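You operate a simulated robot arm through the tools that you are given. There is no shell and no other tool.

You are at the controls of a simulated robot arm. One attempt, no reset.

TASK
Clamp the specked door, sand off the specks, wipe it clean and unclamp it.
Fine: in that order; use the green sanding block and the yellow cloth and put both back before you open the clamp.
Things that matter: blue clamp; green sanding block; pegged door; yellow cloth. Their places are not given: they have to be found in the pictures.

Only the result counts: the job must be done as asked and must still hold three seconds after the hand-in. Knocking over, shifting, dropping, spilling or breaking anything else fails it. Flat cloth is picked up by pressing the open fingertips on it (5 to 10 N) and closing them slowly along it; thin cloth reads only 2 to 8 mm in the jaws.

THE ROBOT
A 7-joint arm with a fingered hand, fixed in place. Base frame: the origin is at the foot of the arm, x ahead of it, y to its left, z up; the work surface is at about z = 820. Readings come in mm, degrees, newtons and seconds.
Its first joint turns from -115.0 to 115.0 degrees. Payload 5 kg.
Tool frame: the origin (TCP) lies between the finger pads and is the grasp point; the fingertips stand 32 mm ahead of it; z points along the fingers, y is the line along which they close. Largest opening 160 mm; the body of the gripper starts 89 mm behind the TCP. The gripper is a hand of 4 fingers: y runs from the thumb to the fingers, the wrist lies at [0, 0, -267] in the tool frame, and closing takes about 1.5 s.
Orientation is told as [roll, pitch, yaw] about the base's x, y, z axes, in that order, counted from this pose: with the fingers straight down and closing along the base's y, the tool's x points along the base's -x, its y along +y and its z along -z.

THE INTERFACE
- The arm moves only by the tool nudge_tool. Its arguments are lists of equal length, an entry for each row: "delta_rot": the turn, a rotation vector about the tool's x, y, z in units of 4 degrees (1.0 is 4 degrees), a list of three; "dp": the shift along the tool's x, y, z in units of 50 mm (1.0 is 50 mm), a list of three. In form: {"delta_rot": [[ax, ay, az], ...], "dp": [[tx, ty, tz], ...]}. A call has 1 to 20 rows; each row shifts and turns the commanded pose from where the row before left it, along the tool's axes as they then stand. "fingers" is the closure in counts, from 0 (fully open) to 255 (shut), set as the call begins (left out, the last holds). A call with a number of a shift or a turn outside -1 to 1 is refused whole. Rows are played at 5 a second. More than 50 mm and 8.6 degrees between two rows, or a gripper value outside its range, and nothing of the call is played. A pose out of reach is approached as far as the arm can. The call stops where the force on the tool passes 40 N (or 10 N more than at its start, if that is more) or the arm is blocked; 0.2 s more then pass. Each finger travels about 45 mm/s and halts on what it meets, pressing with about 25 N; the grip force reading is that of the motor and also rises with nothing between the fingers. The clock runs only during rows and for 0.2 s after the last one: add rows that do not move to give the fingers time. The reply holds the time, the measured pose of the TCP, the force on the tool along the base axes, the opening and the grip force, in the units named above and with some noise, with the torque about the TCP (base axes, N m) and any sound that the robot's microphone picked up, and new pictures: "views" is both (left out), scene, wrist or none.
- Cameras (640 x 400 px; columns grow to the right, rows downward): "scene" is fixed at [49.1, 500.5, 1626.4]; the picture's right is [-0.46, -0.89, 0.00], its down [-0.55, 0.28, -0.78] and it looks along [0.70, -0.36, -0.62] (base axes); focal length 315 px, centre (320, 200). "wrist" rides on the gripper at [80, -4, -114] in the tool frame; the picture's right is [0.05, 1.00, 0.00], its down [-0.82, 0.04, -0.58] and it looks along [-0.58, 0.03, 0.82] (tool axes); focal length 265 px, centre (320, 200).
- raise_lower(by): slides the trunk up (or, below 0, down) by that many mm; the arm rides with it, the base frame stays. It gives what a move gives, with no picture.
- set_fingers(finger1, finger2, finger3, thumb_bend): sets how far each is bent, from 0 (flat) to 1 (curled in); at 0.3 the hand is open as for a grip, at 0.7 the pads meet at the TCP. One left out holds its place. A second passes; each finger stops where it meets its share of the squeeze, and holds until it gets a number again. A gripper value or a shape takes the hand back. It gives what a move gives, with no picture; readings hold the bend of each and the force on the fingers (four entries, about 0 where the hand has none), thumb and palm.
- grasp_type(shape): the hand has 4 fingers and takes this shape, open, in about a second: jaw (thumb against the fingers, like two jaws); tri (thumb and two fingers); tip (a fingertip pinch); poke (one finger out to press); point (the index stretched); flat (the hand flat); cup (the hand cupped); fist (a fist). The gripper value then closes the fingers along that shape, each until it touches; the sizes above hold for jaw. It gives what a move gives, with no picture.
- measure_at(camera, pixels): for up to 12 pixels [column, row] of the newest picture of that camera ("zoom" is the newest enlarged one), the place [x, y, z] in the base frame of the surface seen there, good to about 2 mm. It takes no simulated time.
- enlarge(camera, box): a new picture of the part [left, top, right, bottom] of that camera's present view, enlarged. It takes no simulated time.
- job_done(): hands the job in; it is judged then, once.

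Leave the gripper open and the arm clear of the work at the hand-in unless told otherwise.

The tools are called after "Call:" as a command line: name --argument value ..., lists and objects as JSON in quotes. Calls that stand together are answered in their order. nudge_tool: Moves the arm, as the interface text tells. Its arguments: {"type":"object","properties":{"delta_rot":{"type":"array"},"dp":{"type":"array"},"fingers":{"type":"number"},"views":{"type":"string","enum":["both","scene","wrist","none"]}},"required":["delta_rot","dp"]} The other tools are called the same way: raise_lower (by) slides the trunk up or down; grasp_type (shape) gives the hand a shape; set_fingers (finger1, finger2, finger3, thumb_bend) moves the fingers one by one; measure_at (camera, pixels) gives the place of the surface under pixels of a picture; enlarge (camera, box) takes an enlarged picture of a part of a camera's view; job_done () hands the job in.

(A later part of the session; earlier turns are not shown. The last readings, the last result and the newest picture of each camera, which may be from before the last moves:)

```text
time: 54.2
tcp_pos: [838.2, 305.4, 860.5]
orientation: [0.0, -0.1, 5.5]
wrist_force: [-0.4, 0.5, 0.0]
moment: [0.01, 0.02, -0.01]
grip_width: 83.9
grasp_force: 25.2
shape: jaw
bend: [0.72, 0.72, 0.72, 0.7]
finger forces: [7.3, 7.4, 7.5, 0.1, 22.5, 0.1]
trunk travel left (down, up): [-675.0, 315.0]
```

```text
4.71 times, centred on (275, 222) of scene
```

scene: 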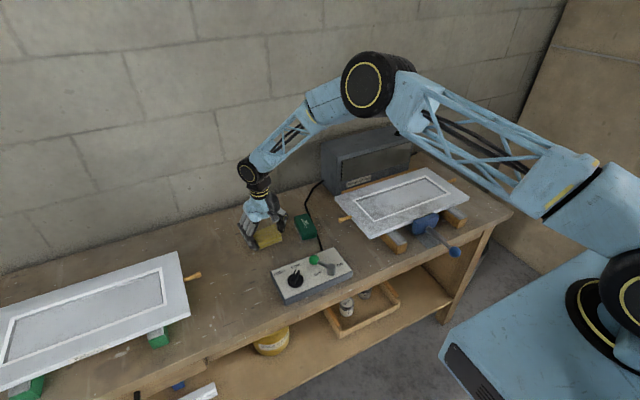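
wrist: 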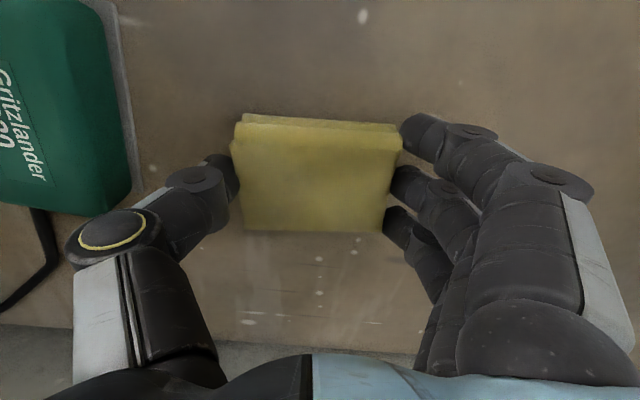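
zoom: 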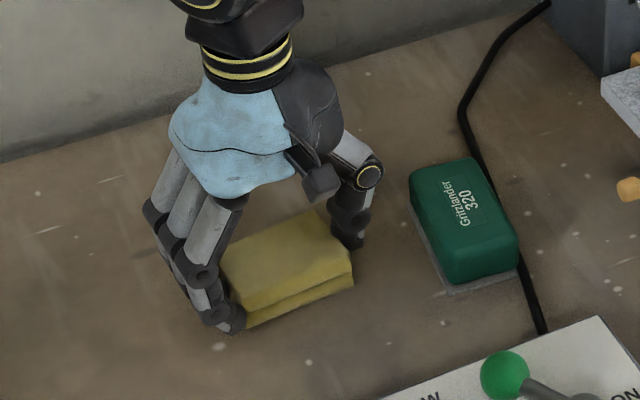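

Rigid-feeling grip at 84 mm. Cloth home pose: TCP (838.2,305.4,861), yaw +5.5. I lift it 100 mm and check.

Call:
nudge_tool --delta_rot '[[0, 0, 0], [0, 0, 0], [0, 0, 0], [0, 0, 0], [0, 0, 0]]' --dp '[[0, 0, -0.2], [0, 0, -0.5], [0, 0, -0.7], [0, 0, -0.8], [0, 0, 0]]' --views "both"

Call:
enlarge --camera "scene" --box '[220, 160, 330, 245]'

```text
time: 55.4
tcp_pos: [839.0, 306.8, 969.9]
orientation: [0.0, 0.0, 5.5]
wrist_force: [-0.4, -1.0, 0.0]
moment: [-0.01, 0.0, 0.0]
grip_width: 84.3
grasp_force: 24.8
shape: jaw
bend: [0.72, 0.72, 0.72, 0.7]
finger forces: [7.2, 7.5, 7.5, 0.0, 22.4, 0.0]
trunk travel left (down, up): [-675.0, 315.0]
```

scene: 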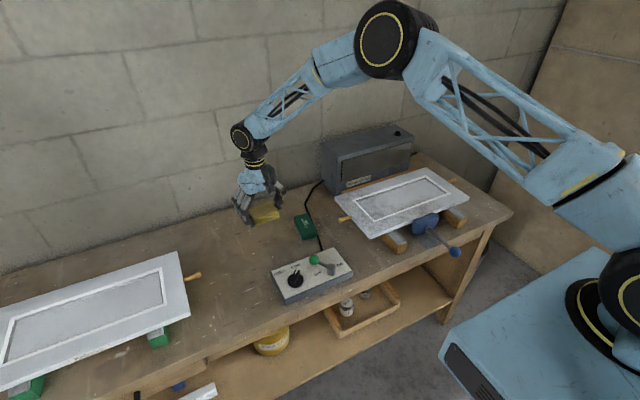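
wrist: 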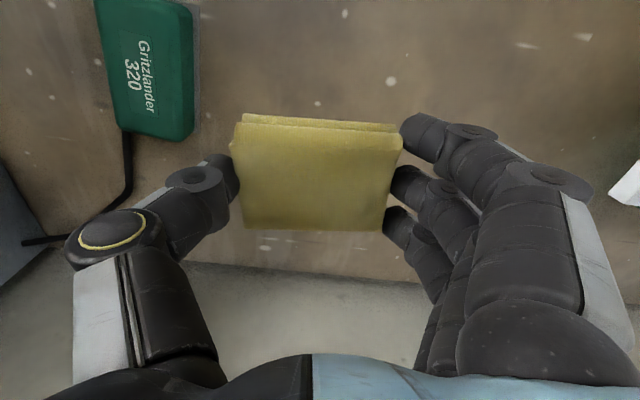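

```text
4.71 times, centred on (275, 202) of scene
```

zoom: 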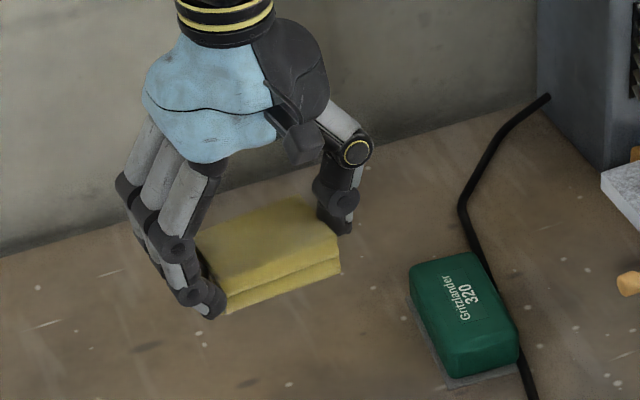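

The cloth holds its shape. I turn back to yaw 0 and carry it over the sanded area at about (690,-218), z≈970.

Call:
nudge_tool --delta_rot '[[0, 0, 0.69], [0, 0, 0.69], [0, 0, 0], [0, 0, 0], [0, 0, 0], [0, 0, 0], [0, 0, 0], [0, 0, 0], [0, 0, 0], [0, 0, 0], [0, 0, 0], [0, 0, 0], [0, 0, 0], [0, 0, 0], [0, 0, 0]]' --dp '[[0, 0, 0], [0, 0, 0], [0.248, -0.875, 0], [0.248, -0.875, 0], [0.248, -0.875, 0], [0.248, -0.875, 0], [0.248, -0.875, 0], [0.248, -0.875, 0], [0.248, -0.875, 0], [0.248, -0.875, 0], [0.248, -0.875, 0], [0.248, -0.875, 0], [0.248, -0.875, 0], [0.248, -0.875, 0], [0, 0, 0]]' --views "both"

Call:
enlarge --camera "scene" --box '[330, 160, 480, 260]'

```text
time: 58.6
tcp_pos: [688.3, -217.1, 973.3]
orientation: [0.1, 0.1, 0.0]
wrist_force: [0.3, -0.4, 0.5]
moment: [-0.01, -0.03, 0.0]
grip_width: 83.8
grasp_force: 25.2
shape: jaw
bend: [0.72, 0.72, 0.72, 0.7]
finger forces: [7.2, 7.6, 7.6, 0.1, 22.7, 0.0]
trunk travel left (down, up): [-675.0, 315.0]
```

scene: 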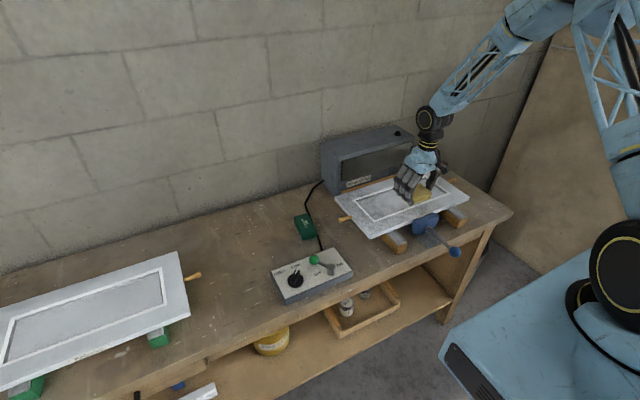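
wrist: 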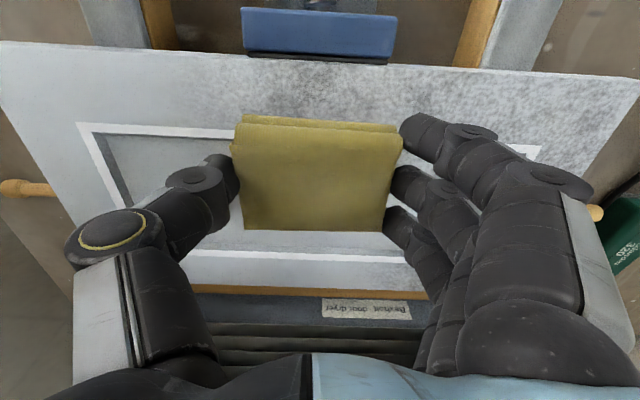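

```text
4.00 times, centred on (405, 210) of scene
```

zoom: 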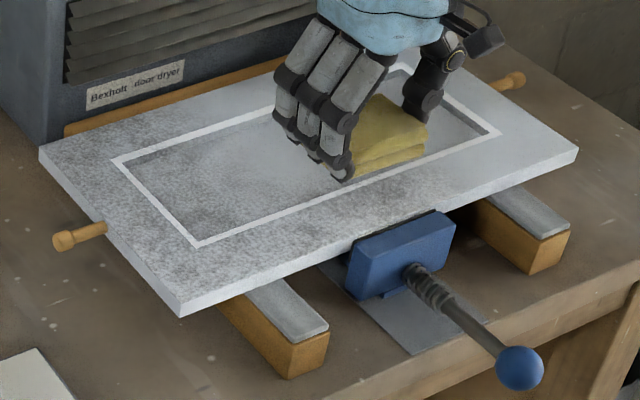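

The mottled dust is plain on the front strip. I move to x≈668 and lower to just above contact (TCP ≈932).

Call:
nudge_tool --delta_rot '[[0, 0, 0], [0, 0, 0], [0, 0, 0], [0, 0, 0], [0, 0, 0], [0, 0, 0], [0, 0, 0]]' --dp '[[0.4, 0, 0.3], [0, 0, 0.3], [0, 0, 0.2], [0, 0, 0.02], [0, 0, 0.02], [0, 0, 0.02], [0, 0, 0]]' --views "none"

```text
time: 60.2
tcp_pos: [669.7, -220.0, 930.4]
orientation: [0.0, 0.1, 0.0]
wrist_force: [-4.2, -0.4, 10.5]
moment: [-0.02, 0.04, -0.02]
grip_width: 83.7
grasp_force: 24.9
shape: jaw
bend: [0.72, 0.72, 0.72, 0.7]
finger forces: [8.0, 8.1, 8.1, 0.1, 24.3, 0.1]
trunk travel left (down, up): [-675.0, 315.0]
```

Contact with ~10 N. I press 1 mm more and wipe along y: to +40, back to -60, forward again.

Call:
nudge_tool --delta_rot '[[0, 0, 0], [0, 0, 0], [0, 0, 0], [0, 0, 0], [0, 0, 0], [0, 0, 0], [0, 0, 0], [0, 0, 0], [0, 0, 0], [0, 0, 0], [0, 0, 0], [0, 0, 0], [0, 0, 0], [0, 0, 0], [0, 0, 0], [0, 0, 0]]' --dp '[[0, 0, 0.02], [0, -0.2, 0], [0, -0.2, 0], [0, -0.2, 0], [0, -0.2, 0], [0, 0.2, 0], [0, 0.2, 0], [0, 0.2, 0], [0, 0.2, 0], [0, 0.2, 0], [0, 0.2, 0], [0, 0.2, 0], [0, 0.2, 0], [0, 0.2, 0], [0, 0.2, 0], [0, 0, 0]]' --views "both"

Call:
enlarge --camera "wrist" --box '[60, 20, 300, 180]'

Call:
enlarge --camera "scene" --box '[330, 160, 480, 260]'

```text
time: 63.6
tcp_pos: [668.0, -159.0, 928.4]
orientation: [0.0, -0.1, 0.0]
wrist_force: [-0.3, -9.1, 20.9]
moment: [-0.47, 0.04, 0.03]
grip_width: 82.2
grasp_force: 25.0
shape: jaw
bend: [0.73, 0.73, 0.73, 0.71]
finger forces: [6.5, 6.7, 6.9, 0.0, 28.9, 0.0]
trunk travel left (down, up): [-675.0, 315.0]
```

scene: 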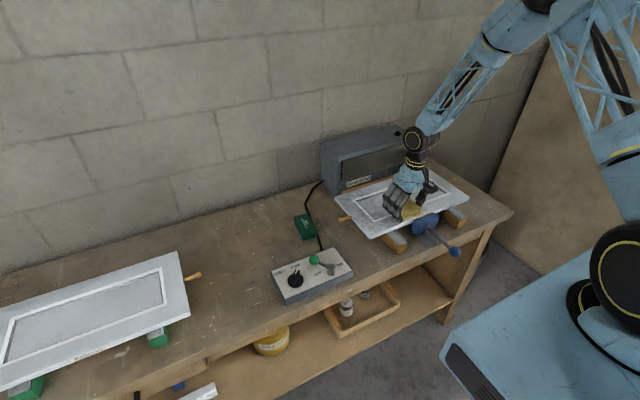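
wrist: 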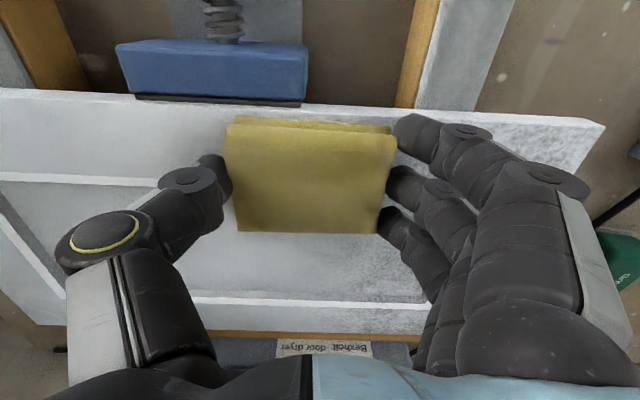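

```text
2.50 times, centred on (180, 100) of wrist
```

zoom: 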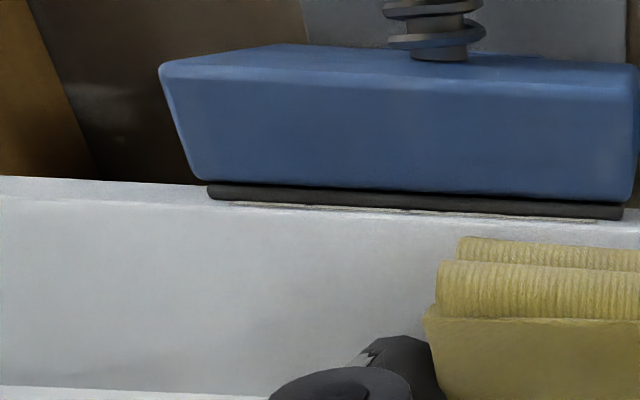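

```text
4.00 times, centred on (405, 210) of scene
```

zoom: 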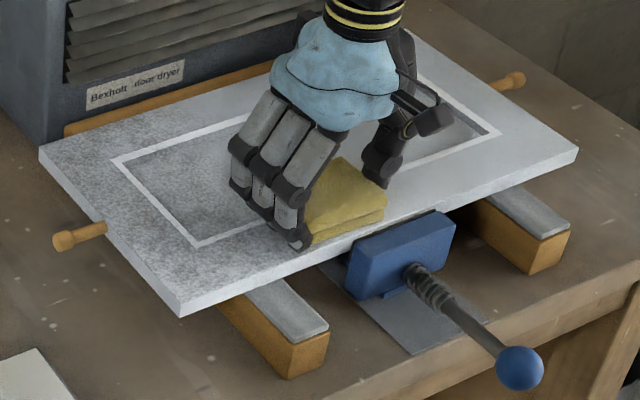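

The wiped strip came out clean white, so the mottling is the dust to remove. I go on along the front strip to y≈-38 and back.

Call:
nudge_tool --delta_rot '[[0, 0, 0], [0, 0, 0], [0, 0, 0], [0, 0, 0], [0, 0, 0], [0, 0, 0], [0, 0, 0], [0, 0, 0], [0, 0, 0], [0, 0, 0], [0, 0, 0], [0, 0, 0], [0, 0, 0]]' --dp '[[0, 0.2, 0], [0, 0.2, 0], [0, 0.2, 0], [0, 0.2, 0], [0, 0.2, 0], [0, 0.2, 0], [0, 0.2, 0], [0, 0.2, 0], [0, 0.2, 0], [0, 0.2, 0], [0, 0.2, 0], [0, 0.2, 0], [0, 0, 0]]' --views "both"

Call:
enlarge --camera "scene" --box '[330, 160, 480, 260]'

```text
time: 66.4
tcp_pos: [668.5, -40.3, 928.9]
orientation: [0.0, 0.0, 0.1]
wrist_force: [-0.1, -6.4, 13.7]
moment: [-0.33, -0.04, 0.0]
grip_width: 82.3
grasp_force: 25.8
shape: jaw
bend: [0.73, 0.73, 0.73, 0.71]
finger forces: [7.0, 7.1, 7.1, 0.0, 27.2, 0.0]
trunk travel left (down, up): [-675.0, 315.0]
```

scene: 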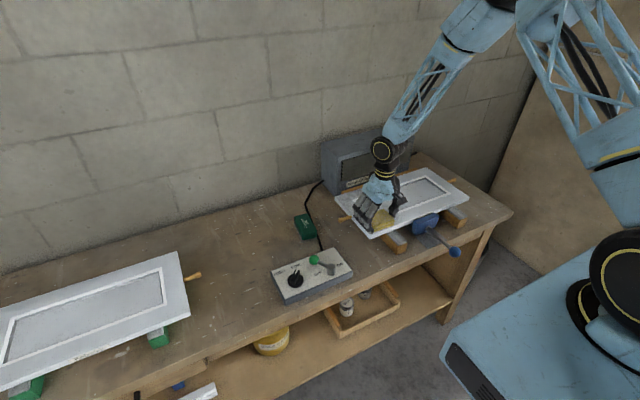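
wrist: 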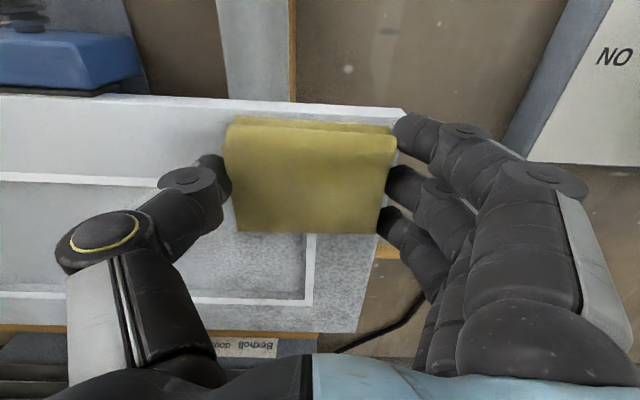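

```text
4.00 times, centred on (405, 210) of scene
```

zoom: 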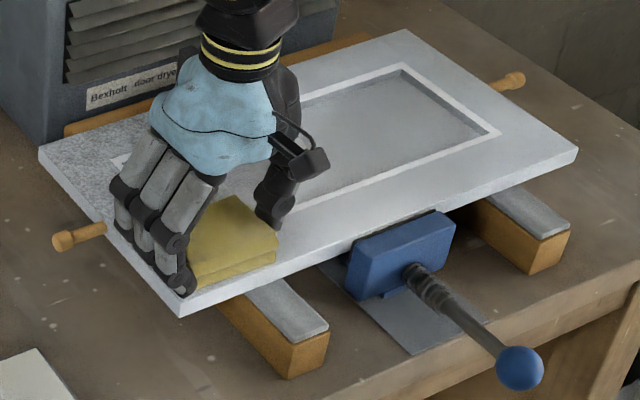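

Front strip is clean to the corner. I measure the dryer's front, the peg and the stop so the hand stays clear when wiping the rear part.

Call:
measure_at --camera "scene" --pixels '[[330, 170], [335, 190], [345, 185], [340, 145], [400, 135], [412, 145], [345, 219], [352, 217], [380, 180], [338, 200], [322, 140], [410, 128]]'

Call:
measure_at --camera "wrist" --pixels '[[390, 252], [330, 331], [100, 328], [40, 345], [220, 335], [405, 245], [300, 327], [150, 300]]'

```text
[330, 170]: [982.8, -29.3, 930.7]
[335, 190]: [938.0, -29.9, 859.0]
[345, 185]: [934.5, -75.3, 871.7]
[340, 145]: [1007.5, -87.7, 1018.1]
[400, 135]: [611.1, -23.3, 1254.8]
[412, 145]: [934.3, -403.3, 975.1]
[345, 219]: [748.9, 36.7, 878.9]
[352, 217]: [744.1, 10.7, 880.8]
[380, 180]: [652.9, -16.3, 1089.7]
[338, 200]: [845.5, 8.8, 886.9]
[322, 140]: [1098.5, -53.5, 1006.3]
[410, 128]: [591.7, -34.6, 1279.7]
```

```text
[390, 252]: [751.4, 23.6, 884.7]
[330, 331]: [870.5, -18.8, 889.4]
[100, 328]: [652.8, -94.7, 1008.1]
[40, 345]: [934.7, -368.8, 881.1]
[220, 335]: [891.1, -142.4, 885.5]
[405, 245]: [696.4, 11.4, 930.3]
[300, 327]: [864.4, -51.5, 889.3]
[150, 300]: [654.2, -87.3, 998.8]
```

Dryer front is at x≈934 and the peg top at z≈885, both clear. I wipe the left strip: first 8 mm to the front edge, then rearward to x≈838.

Call:
nudge_tool --delta_rot '[[0, 0, 0], [0, 0, 0], [0, 0, 0], [0, 0, 0], [0, 0, 0], [0, 0, 0], [0, 0, 0], [0, 0, 0], [0, 0, 0], [0, 0, 0], [0, 0, 0], [0, 0, 0], [0, 0, 0], [0, 0, 0], [0, 0, 0], [0, 0, 0], [0, 0, 0], [0, 0, 0], [0, 0, 0], [0, 0, 0]]' --dp '[[0.18, 0, 0], [-0.2, 0, 0], [-0.2, 0, 0], [-0.2, 0, 0], [-0.2, 0, 0], [-0.2, 0, 0], [-0.2, 0, 0], [-0.2, 0, 0], [-0.2, 0, 0], [-0.2, 0, 0], [-0.2, 0, 0], [-0.2, 0, 0], [-0.2, 0, 0], [-0.2, 0, 0], [-0.2, 0, 0], [-0.2, 0, 0], [-0.2, 0, 0], [-0.2, 0, 0], [-0.2, 0, 0], [0, 0, 0]]' --views "both"

Call:
enlarge --camera "scene" --box '[330, 160, 480, 260]'

```text
time: 70.6
tcp_pos: [839.3, -41.2, 928.4]
orientation: [0.1, 0.0, -0.1]
wrist_force: [-5.7, 0.1, 13.0]
moment: [0.0, 0.09, -0.05]
grip_width: 82.6
grasp_force: 24.8
shape: jaw
bend: [0.73, 0.73, 0.73, 0.71]
finger forces: [8.7, 8.5, 8.4, 0.0, 25.0, 0.1]
trunk travel left (down, up): [-675.0, 315.0]
```

scene: 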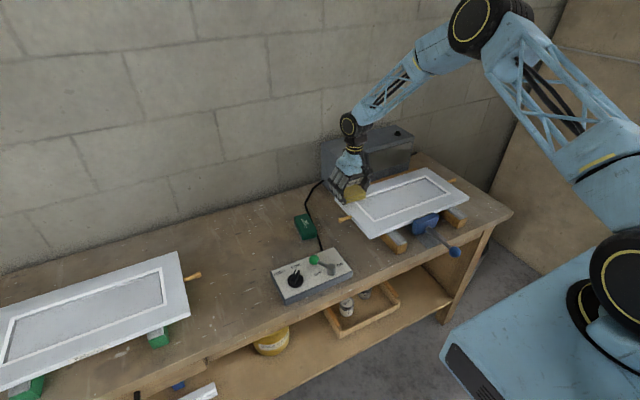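
wrist: 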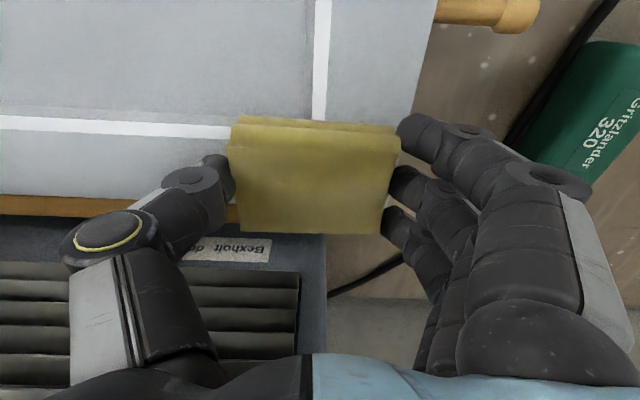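

```text
4.00 times, centred on (405, 210) of scene
```

zoom: 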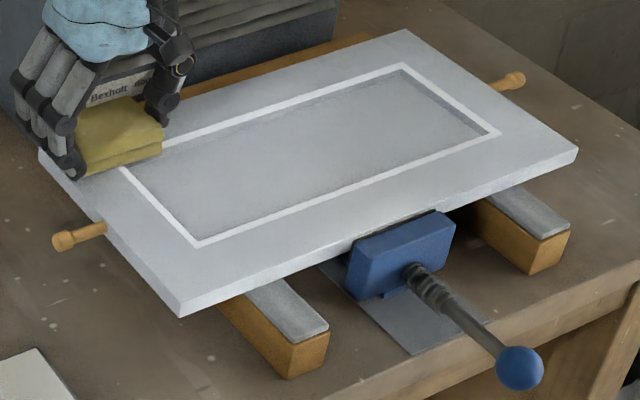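

The dust is gone over most of the door already. I look closer for leftover patches.

Call:
enlarge --camera "scene" --box '[340, 165, 430, 240]'

Call:
enlarge --camera "wrist" --box '[0, 0, 440, 210]'

```text
5.33 times, centred on (385, 202) of scene
```

zoom: 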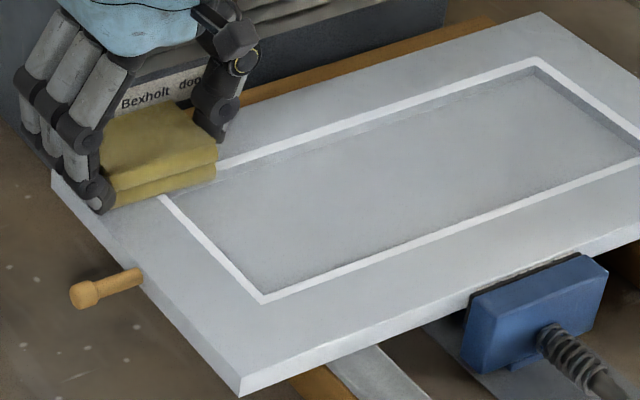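

```text
1.45 times, centred on (220, 105) of wrist
```

zoom: 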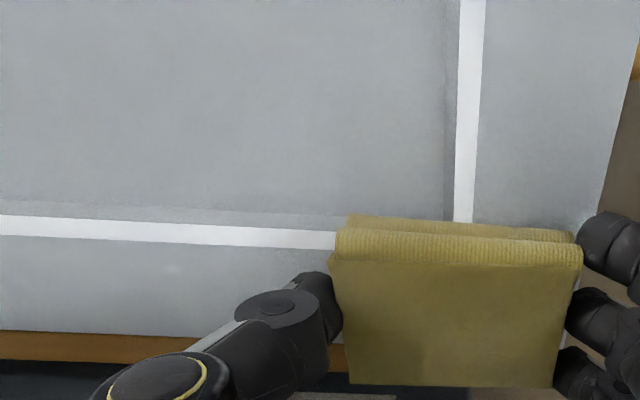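

It looks clean. For thoroughness I wipe the rear strip too, along -y to about y=-360.

Call:
nudge_tool --delta_rot '[[0, 0, 0], [0, 0, 0], [0, 0, 0], [0, 0, 0], [0, 0, 0], [0, 0, 0], [0, 0, 0], [0, 0, 0], [0, 0, 0], [0, 0, 0], [0, 0, 0], [0, 0, 0], [0, 0, 0], [0, 0, 0], [0, 0, 0], [0, 0, 0], [0, 0, 0], [0, 0, 0]]' --dp '[[0.02, -0.38, 0], [0.02, -0.38, 0], [0, -0.38, 0], [0, -0.38, 0], [0, -0.38, 0], [0, -0.38, 0], [0, -0.38, 0], [0, -0.38, 0], [0, -0.38, 0], [0, -0.38, 0], [0, -0.38, 0], [0, -0.38, 0], [0, -0.38, 0], [0, -0.38, 0], [0, -0.38, 0], [0, -0.38, 0], [0, -0.38, 0], [0, 0, 0]]' --views "both"

Call:
enlarge --camera "scene" --box '[330, 160, 480, 260]'

```text
time: 74.4
tcp_pos: [837.3, -363.3, 928.5]
orientation: [0.1, 0.0, 0.1]
wrist_force: [0.8, 3.7, 8.7]
moment: [0.25, -0.05, 0.01]
grip_width: 82.9
grasp_force: 25.1
shape: jaw
bend: [0.73, 0.73, 0.73, 0.71]
finger forces: [9.1, 9.2, 9.2, 0.0, 23.7, 0.0]
trunk travel left (down, up): [-675.0, 315.0]
```

scene: 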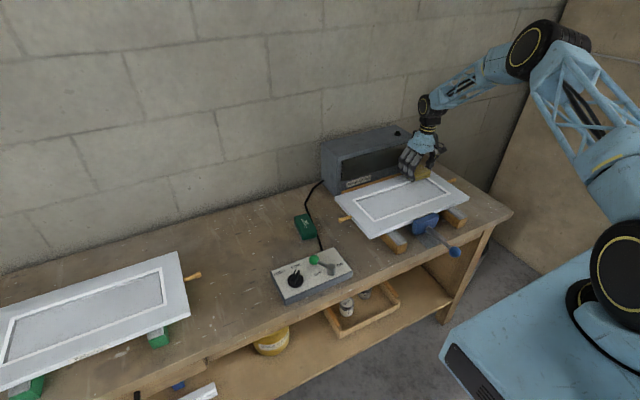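
wrist: 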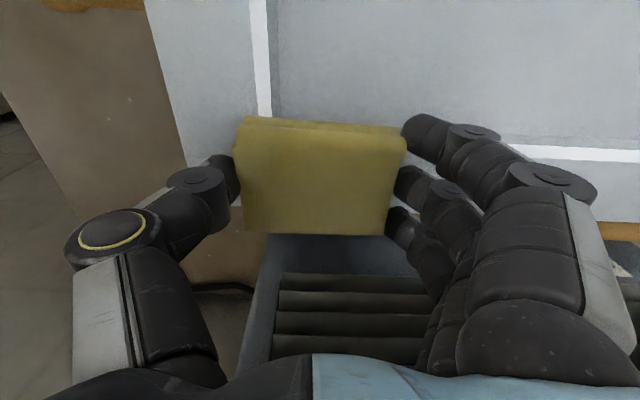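

```text
4.00 times, centred on (405, 210) of scene
```

zoom: 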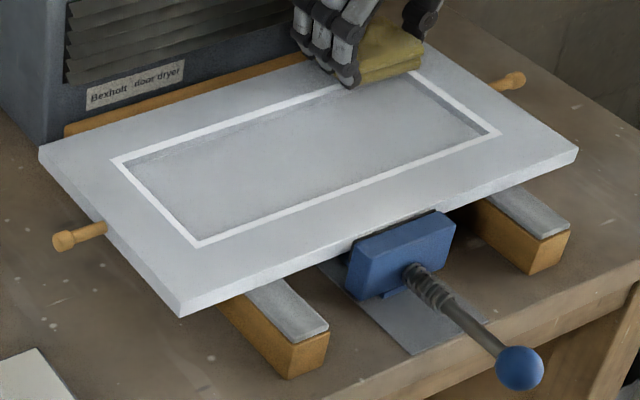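

Everything looks white and even. I also give the recessed panel a light pass: lift, move to (785,-320), lower gently to about z≈924.

Call:
nudge_tool --delta_rot '[[0, 0, 0], [0, 0, 0], [0, 0, 0], [0, 0, 0], [0, 0, 0], [0, 0, 0], [0, 0, 0], [0, 0, 0]]' --dp '[[0, 0, -0.4], [0.52, 0.43, 0], [0.52, 0.43, 0], [0, 0, 0.3], [0, 0, 0.1], [0, 0, 0.05], [0, 0, 0.04], [0, 0, 0]]' --views "none"

```text
time: 76.2
tcp_pos: [784.1, -320.8, 925.6]
orientation: [0.0, -0.2, -0.1]
wrist_force: [-9.1, 2.6, 18.6]
moment: [-0.12, -0.3, 0.0]
grip_width: 83.0
grasp_force: 25.2
shape: jaw
bend: [0.72, 0.73, 0.73, 0.71]
finger forces: [8.8, 9.5, 10.0, 0.0, 25.4, 0.0]
trunk travel left (down, up): [-675.0, 315.0]
```

Contact at 925.6, with an x push suggesting the cloth leans on the rear moulding. I back off 6 mm in -x, ease up 1 mm and stroke along +y.

Call:
nudge_tool --delta_rot '[[0, 0, 0], [0, 0, 0], [0, 0, 0], [0, 0, 0], [0, 0, 0], [0, 0, 0], [0, 0, 0], [0, 0, 0], [0, 0, 0], [0, 0, 0], [0, 0, 0], [0, 0, 0], [0, 0, 0]]' --dp '[[0.12, 0, -0.02], [0, 0.38, 0], [0, 0.38, 0], [0, 0.38, 0], [0, 0.38, 0], [0, 0.38, 0], [0, 0.38, 0], [0, 0.38, 0], [0, 0.38, 0], [0, 0.38, 0], [0, 0.38, 0], [0, 0.38, 0], [0, 0, 0]]' --views "none"

```text
time: 79.0
tcp_pos: [779.6, -110.8, 924.5]
orientation: [0.0, 0.0, -0.1]
wrist_force: [-5.1, -1.7, 0.0]
moment: [-0.06, 0.16, 0.12]
grip_width: 83.4
grasp_force: 25.2
shape: jaw
bend: [0.72, 0.73, 0.72, 0.7]
finger forces: [9.3, 8.2, 7.9, 0.1, 25.4, 0.0]
trunk travel left (down, up): [-675.0, 315.0]
```

Now the panel's front half: shift to x≈730, press 1 mm, stroke back along -y.

Call:
nudge_tool --delta_rot '[[0, 0, 0], [0, 0, 0], [0, 0, 0], [0, 0, 0], [0, 0, 0], [0, 0, 0], [0, 0, 0], [0, 0, 0], [0, 0, 0], [0, 0, 0], [0, 0, 0], [0, 0, 0], [0, 0, 0], [0, 0, 0], [0, 0, 0]]' --dp '[[0.32, 0, 0], [0.32, 0, 0], [0.32, 0, 0.02], [0, -0.38, 0], [0, -0.38, 0], [0, -0.38, 0], [0, -0.38, 0], [0, -0.38, 0], [0, -0.38, 0], [0, -0.38, 0], [0, -0.38, 0], [0, -0.38, 0], [0, -0.38, 0], [0, -0.38, 0], [0, 0, 0]]' --views "both"

Call:
enlarge --camera "scene" --box '[330, 160, 480, 260]'

```text
time: 82.2
tcp_pos: [731.5, -321.1, 922.2]
orientation: [-0.1, -0.1, 0.0]
wrist_force: [-0.2, 0.5, 4.4]
moment: [-0.12, 0.12, -0.05]
grip_width: 83.1
grasp_force: 24.6
shape: jaw
bend: [0.72, 0.73, 0.72, 0.71]
finger forces: [8.6, 9.0, 7.7, 0.0, 23.9, 0.0]
trunk travel left (down, up): [-675.0, 315.0]
```

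scene: 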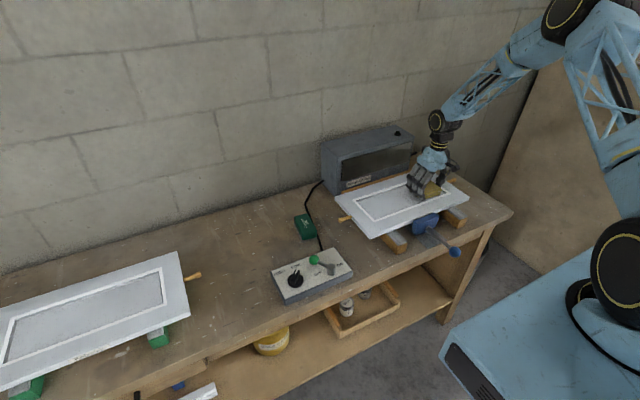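
wrist: 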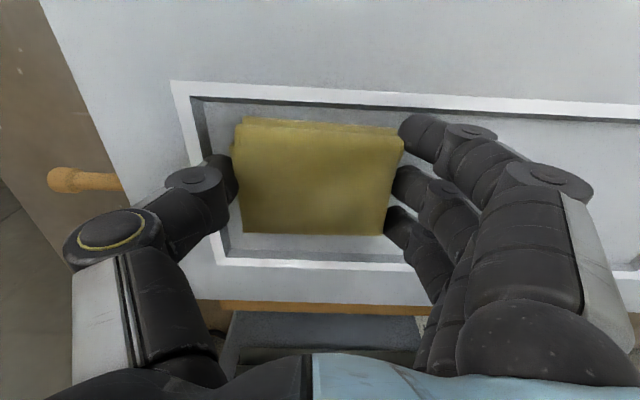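

```text
4.00 times, centred on (405, 210) of scene
```

zoom: 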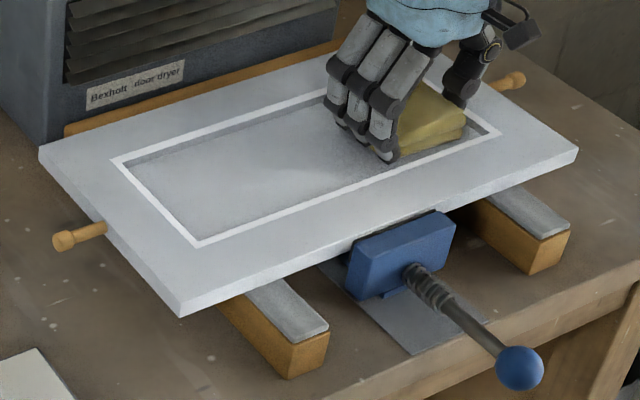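

Panel done. One last short pass on the front-right strip at x≈668, y -350 to -230, for completeness.

Call:
nudge_tool --delta_rot '[[0, 0, 0], [0, 0, 0], [0, 0, 0], [0, 0, 0], [0, 0, 0], [0, 0, 0], [0, 0, 0], [0, 0, 0], [0, 0, 0], [0, 0, 0], [0, 0, 0], [0, 0, 0], [0, 0, 0], [0, 0, 0]]' --dp '[[0, 0, -0.4], [0.63, -0.3, 0], [0.63, -0.3, 0], [0, 0, 0.2], [0, 0, 0.06], [0, 0.3, 0], [0, 0.3, 0], [0, 0.3, 0], [0, 0.3, 0], [0, 0.3, 0], [0, 0.3, 0], [0, 0.3, 0], [0, 0.3, 0], [0, 0, 0]]' --views "none"

```text
time: 85.2
tcp_pos: [667.7, -230.2, 930.4]
orientation: [0.1, 0.0, 0.0]
wrist_force: [0.1, -0.2, 0.0]
moment: [-0.04, 0.01, 0.0]
grip_width: 83.4
grasp_force: 25.0
shape: jaw
bend: [0.72, 0.73, 0.72, 0.7]
finger forces: [8.5, 8.6, 7.7, 0.0, 24.1, 0.0]
trunk travel left (down, up): [-675.0, 315.0]
```

It hovered with no load; I press 2 mm and stroke back to -350 and forth again.

Call:
nudge_tool --delta_rot '[[0, 0, 0], [0, 0, 0], [0, 0, 0], [0, 0, 0], [0, 0, 0], [0, 0, 0], [0, 0, 0], [0, 0, 0], [0, 0, 0], [0, 0, 0], [0, 0, 0], [0, 0, 0], [0, 0, 0], [0, 0, 0], [0, 0, 0], [0, 0, 0]]' --dp '[[0, 0, 0.03], [0, 0, 0.02], [0, -0.35, 0], [0, -0.35, 0], [0, -0.35, 0], [0, -0.35, 0], [0, -0.35, 0], [0, -0.35, 0], [0, 0.35, 0], [0, 0.35, 0], [0, 0.35, 0], [0, 0.35, 0], [0, 0.35, 0], [0, 0.35, 0], [0, 0.35, 0], [0, 0, 0]]' --views "none"

```text
time: 88.6
tcp_pos: [667.8, -213.3, 928.6]
orientation: [0.0, 0.0, 0.0]
wrist_force: [-0.2, -5.9, 12.3]
moment: [-0.29, 0.19, 0.08]
grip_width: 83.2
grasp_force: 25.0
shape: jaw
bend: [0.73, 0.73, 0.72, 0.71]
finger forces: [8.7, 8.1, 7.2, 0.1, 27.8, 0.1]
trunk travel left (down, up): [-675.0, 315.0]
```

Good contact (≈12 N). I lift off and carry the cloth home, above (838,305), turning to yaw +5.5.

Call:
nudge_tool --delta_rot '[[0, 0, 0], [0, 0, 0], [0, 0, 0], [0, 0, 0], [0, 0, 0], [0, 0, 0], [0, 0, 0], [0, 0, 0], [0, 0, 0], [0, 0, 0], [0, 0, 0], [0, 0, 0], [0, 0, 0], [0, 0, 0], [0, 0, -0.69], [0, 0, -0.69], [0, 0, 0]]' --dp '[[0, 0, -0.4], [0, 0, -0.53], [-0.284, 0.864, 0], [-0.284, 0.864, 0], [-0.284, 0.864, 0], [-0.284, 0.864, 0], [-0.284, 0.864, 0], [-0.284, 0.864, 0], [-0.284, 0.864, 0], [-0.284, 0.864, 0], [-0.284, 0.864, 0], [-0.284, 0.864, 0], [-0.284, 0.864, 0], [-0.284, 0.864, 0], [0, 0, 0], [0, 0, 0], [0, 0, 0]]' --views "both"

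Call:
enlarge --camera "scene" --box '[330, 160, 480, 260]'

```text
time: 92.2
tcp_pos: [838.6, 306.2, 974.4]
orientation: [-0.1, 0.0, 5.4]
wrist_force: [0.2, -0.3, -0.7]
moment: [0.02, 0.01, 0.0]
grip_width: 82.9
grasp_force: 24.8
shape: jaw
bend: [0.73, 0.73, 0.72, 0.71]
finger forces: [7.7, 8.3, 8.5, 0.0, 24.1, 0.0]
trunk travel left (down, up): [-675.0, 315.0]
```

scene: 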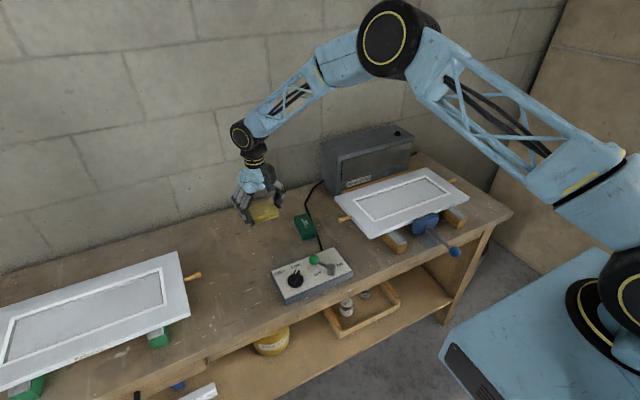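
wrist: 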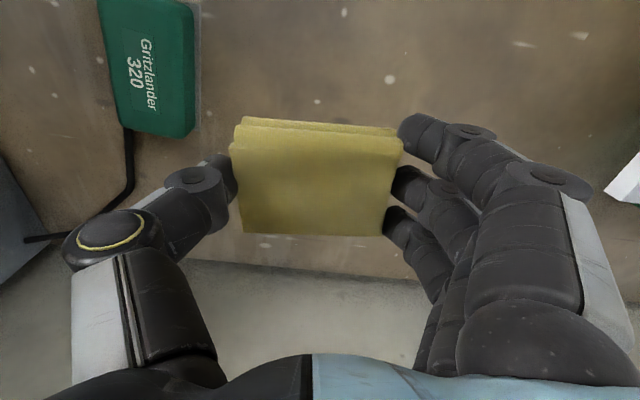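

```text
4.00 times, centred on (405, 210) of scene
```

zoom: 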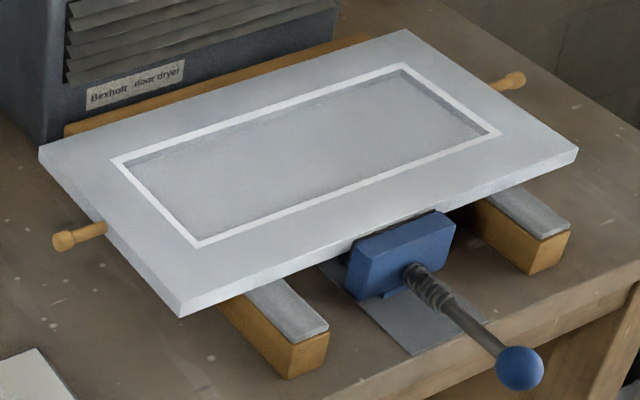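

The door is spotless. I lower the cloth at its home spot, slowing near the bench.

Call:
nudge_tool --delta_rot '[[0, 0, 0], [0, 0, 0], [0, 0, 0], [0, 0, 0], [0, 0, 0]]' --dp '[[0, -0.01, 0.7], [0, 0, 0.7], [0, 0, 0.5], [0, 0, 0.26], [0, 0, 0]]' --views "none"

```text
time: 93.4
tcp_pos: [840.1, 305.5, 865.7]
orientation: [0.1, 0.0, 5.5]
wrist_force: [0.2, 0.4, -0.7]
moment: [-0.01, -0.02, 0.01]
grip_width: 82.6
grasp_force: 24.9
shape: jaw
bend: [0.73, 0.73, 0.72, 0.71]
finger forces: [7.8, 8.4, 8.5, 0.0, 24.3, 0.0]
trunk travel left (down, up): [-675.0, 315.0]
```

Call:
nudge_tool --delta_rot '[[0, 0, 0], [0, 0, 0], [0, 0, 0], [0, 0, 0], [0, 0, 0], [0, 0, 0]]' --dp '[[0.03, 0, 0.02], [0, 0, 0.02], [0, 0, 0.02], [0, 0, 0.02], [0, 0, 0.015], [0, 0, 0]]' --views "none"

```text
time: 94.8
tcp_pos: [838.1, 305.5, 860.9]
orientation: [0.0, 0.0, 5.5]
wrist_force: [0.0, 0.0, -0.7]
moment: [0.01, 0.0, -0.01]
grip_width: 83.0
grasp_force: 25.4
shape: jaw
bend: [0.73, 0.73, 0.72, 0.71]
finger forces: [7.8, 8.4, 8.4, 0.0, 24.3, 0.1]
trunk travel left (down, up): [-675.0, 315.0]
```

No touch yet at 860.9; 1 mm rows further.

Call:
nudge_tool --delta_rot '[[0, 0, 0], [0, 0, 0], [0, 0, 0]]' --dp '[[0, 0, 0.02], [0, 0, 0.015], [0, 0, 0]]' --views "none"

```text
time: 95.6
tcp_pos: [839.1, 306.0, 859.5]
orientation: [0.1, 0.1, 5.6]
wrist_force: [0.7, -1.7, 7.5]
moment: [-0.15, 0.12, 0.03]
grip_width: 82.6
grasp_force: 25.2
shape: jaw
bend: [0.73, 0.73, 0.72, 0.71]
finger forces: [7.8, 8.2, 8.2, 0.0, 25.0, 0.0]
trunk travel left (down, up): [-675.0, 315.0]
```

The cloth rests on the bench (≈8 N). I open to the 115 mm setting and check.

Call:
nudge_tool --delta_rot '[[0, 0, 0], [0, 0, 0], [0, 0, 0], [0, 0, 0], [0, 0, 0], [0, 0, 0]]' --dp '[[0, 0, 0], [0, 0, 0], [0, 0, 0], [0, 0, 0], [0, 0, 0], [0, 0, 0]]' --fingers 70 --views "both"

```text
time: 97.0
tcp_pos: [838.3, 305.8, 858.2]
orientation: [0.0, 0.0, 5.5]
wrist_force: [0.2, 0.4, 1.0]
moment: [-0.01, 0.0, 0.02]
grip_width: 115.6
grasp_force: 0.0
shape: jaw
bend: [0.65, 0.65, 0.65, 0.62]
finger forces: [0.0, 0.0, 0.0, 0.0, 0.0, 0.0]
trunk travel left (down, up): [-675.0, 315.0]
```

scene: 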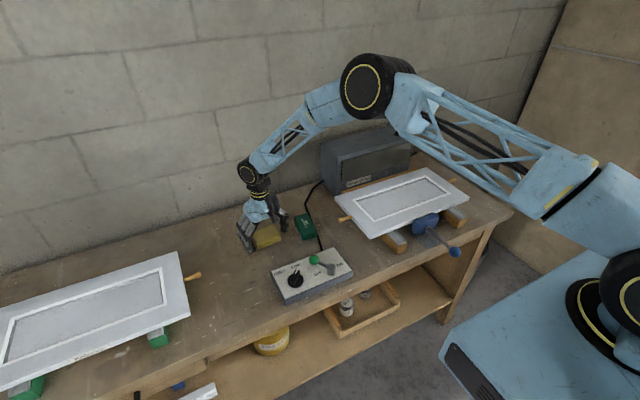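
wrist: 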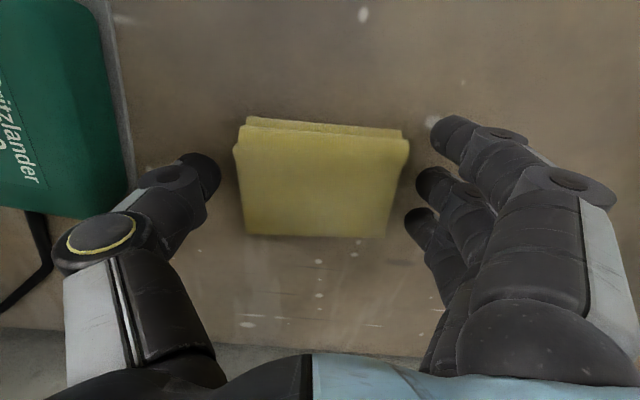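

The cloth lies as found. I rise straight up, return to yaw 0 and travel to above the clamp ball at about (469,-221).

Call:
nudge_tool --delta_rot '[[0, 0, 0], [0, 0, 0], [0, 0, 0], [0, 0, 0], [0, 0, 0.69], [0, 0, 0.69], [0, 0, 0], [0, 0, 0], [0, 0, 0], [0, 0, 0], [0, 0, 0], [0, 0, 0], [0, 0, 0], [0, 0, 0], [0, 0, 0], [0, 0, 0], [0, 0, 0], [0, 0, 0], [0, 0, 0], [0, 0, 0]]' --dp '[[0, 0, -0.4], [0, 0, -0.9], [0, 0, -0.9], [0, 0, -0.9], [0, 0, 0], [0, 0, 0], [0.527, -0.753, 0], [0.527, -0.753, 0], [0.527, -0.753, 0], [0.527, -0.753, 0], [0.527, -0.753, 0], [0.527, -0.753, 0], [0.527, -0.753, 0], [0.527, -0.753, 0], [0.527, -0.753, 0], [0.527, -0.753, 0], [0.527, -0.753, 0], [0.527, -0.753, 0], [0.527, -0.753, 0], [0.527, -0.753, 0]]' --views "both"

Call:
enlarge --camera "scene" --box '[230, 190, 370, 310]'

Call:
enlarge --camera "wrist" --box '[200, 80, 440, 360]'

```text
time: 101.2
tcp_pos: [465.9, -223.4, 1012.1]
orientation: [0.1, -0.1, 0.1]
wrist_force: [-0.1, 0.1, 0.0]
moment: [0.05, -0.03, -0.03]
grip_width: 115.8
grasp_force: 0.1
shape: jaw
bend: [0.65, 0.65, 0.65, 0.61]
finger forces: [0.0, 0.1, 0.0, 0.1, 0.0, 0.0]
trunk travel left (down, up): [-675.0, 315.0]
```

scene: 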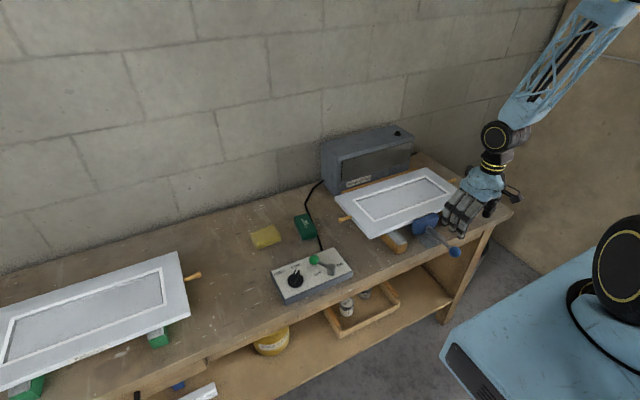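
wrist: 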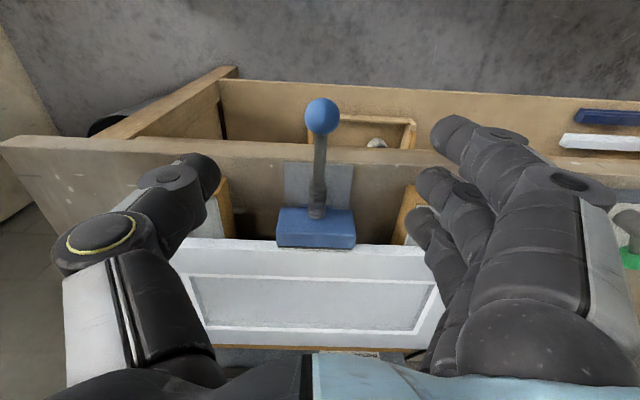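

```text
3.33 times, centred on (300, 250) of scene
```

zoom: 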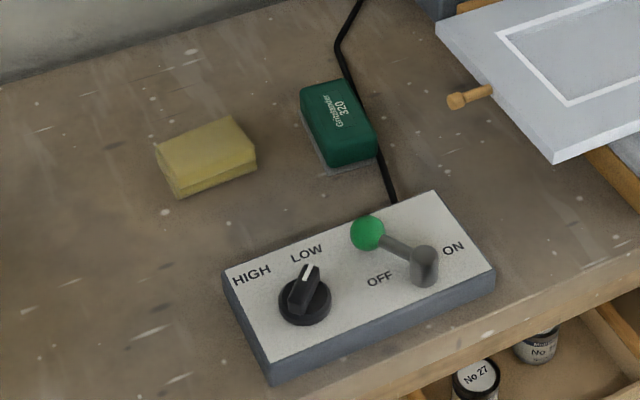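

```text
1.43 times, centred on (320, 220) of wrist
```

zoom: 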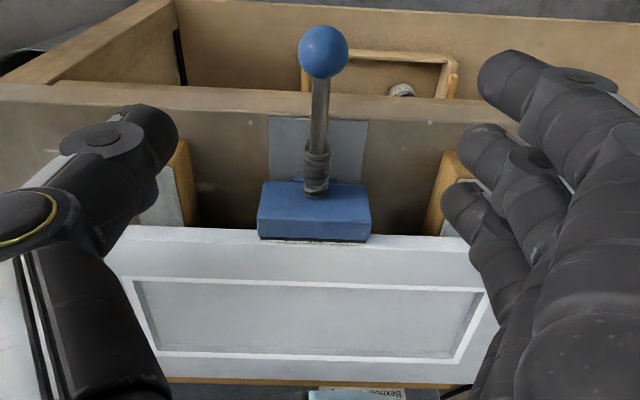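

Cloth and block both sit as in the first picture; the jaw is still on the door. I measure the ball at (321,115) from here.

Call:
measure_at --camera "wrist" --pixels '[[321, 115], [307, 115], [335, 115], [321, 101], [319, 160], [317, 212], [317, 240]]'

```text
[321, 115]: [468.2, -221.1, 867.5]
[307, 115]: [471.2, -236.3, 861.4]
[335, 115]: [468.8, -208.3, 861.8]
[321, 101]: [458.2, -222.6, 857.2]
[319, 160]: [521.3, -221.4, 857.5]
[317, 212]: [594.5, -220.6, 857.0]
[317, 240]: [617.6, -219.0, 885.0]
```

Ball centre ≈ (472,-221,850). I open fully and lower around it to TCP z≈856.

Call:
nudge_tool --delta_rot '[[0, 0, 0], [0, 0, 0], [0, 0, 0], [0, 0, 0], [0, 0, 0], [0, 0, 0], [0, 0, 0], [0, 0, 0]]' --dp '[[-0.15, 0.03, 0], [0, 0, 0], [0, 0, 0.6], [0, 0, 0.6], [0, 0, 0.6], [0, 0, 0.6], [0, 0, 0.6], [0, 0, 0.12]]' --fingers 0 --views "wrist"

```text
time: 103.0
tcp_pos: [475.9, -219.4, 856.9]
orientation: [0.1, 0.0, -0.2]
wrist_force: [-0.6, -0.2, 0.4]
moment: [0.02, 0.01, 0.02]
grip_width: 160.0
grasp_force: 0.0
shape: jaw
bend: [0.3, 0.3, 0.3, 0.3]
finger forces: [0.0, 0.0, 0.1, 0.1, 0.0, 0.0]
trunk travel left (down, up): [-675.0, 315.0]
```

wrist: 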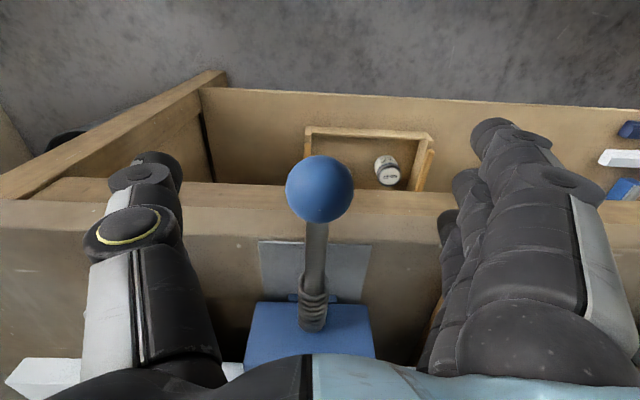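

The ball sits slightly toward -x in the hand; I shift -4 mm in x and close on it.

Call:
nudge_tool --delta_rot '[[0, 0, 0], [0, 0, 0], [0, 0, 0], [0, 0, 0], [0, 0, 0], [0, 0, 0], [0, 0, 0], [0, 0, 0], [0, 0, 0], [0, 0, 0]]' --dp '[[0.08, 0, 0], [0, 0, 0], [0, 0, 0], [0, 0, 0], [0, 0, 0], [0, 0, 0], [0, 0, 0], [0, 0, 0], [0, 0, 0], [0, 0, 0]]' --fingers 255 --views "wrist"

```text
time: 105.2
tcp_pos: [472.0, -221.0, 857.2]
orientation: [0.0, 0.1, -0.1]
wrist_force: [0.0, -2.5, -5.6]
moment: [-0.03, 0.05, 0.21]
grip_width: 14.3
grasp_force: 21.1
shape: jaw
bend: [0.67, 0.72, 0.68, 0.7]
finger forces: [0.1, 6.4, 6.1, 0.0, 17.6, 0.0]
trunk travel left (down, up): [-675.0, 315.0]
```

wrist: 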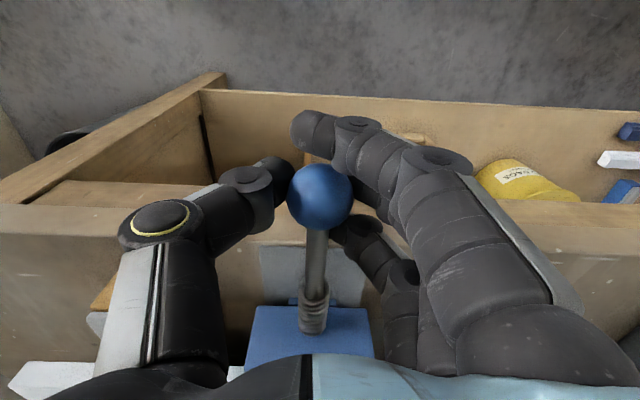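

The ball is gripped as before. I pull back along -x slowly, 25 mm first, watching force.

Call:
nudge_tool --delta_rot '[[0, 0, 0], [0, 0, 0], [0, 0, 0], [0, 0, 0], [0, 0, 0], [0, 0, 0]]' --dp '[[0.08, 0, 0], [0.08, 0, 0], [0.08, 0, 0], [0.1, 0, 0], [0.1, 0, 0], [0.1, 0, 0]]' --views "both"

Call:
enlarge --camera "scene" --box '[390, 190, 490, 280]'

```text
time: 106.6
tcp_pos: [443.2, -219.6, 858.7]
orientation: [0.0, 0.1, -0.1]
wrist_force: [0.7, -8.6, -5.8]
moment: [-0.12, 0.05, 0.26]
grip_width: 13.7
grasp_force: 24.9
shape: jaw
bend: [0.68, 0.72, 0.67, 0.7]
finger forces: [0.1, 7.5, 7.0, 0.0, 23.6, 0.0]
trunk travel left (down, up): [-675.0, 315.0]
```

scene: 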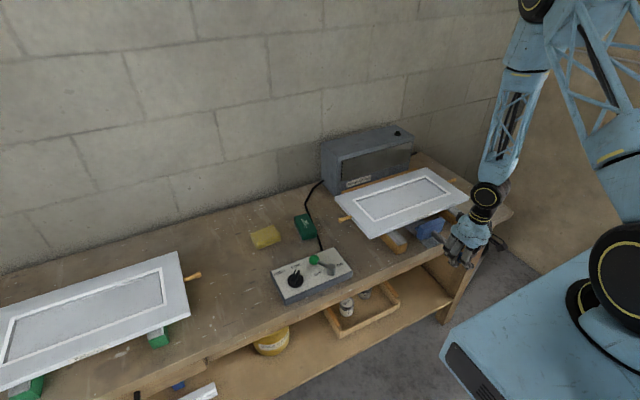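
wrist: 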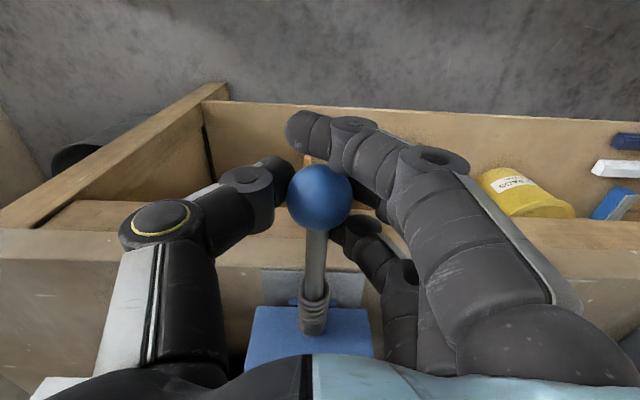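

```text
4.44 times, centred on (440, 235) of scene
```

zoom: 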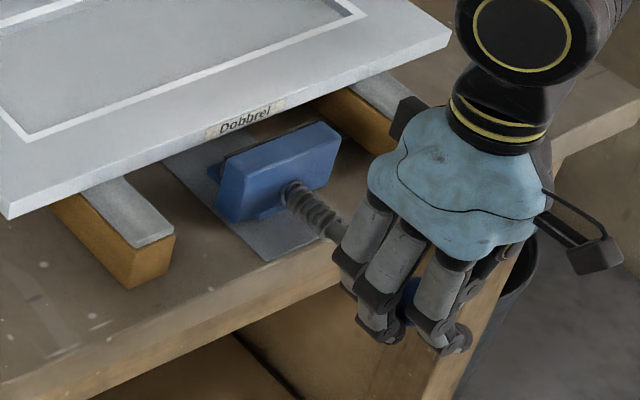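

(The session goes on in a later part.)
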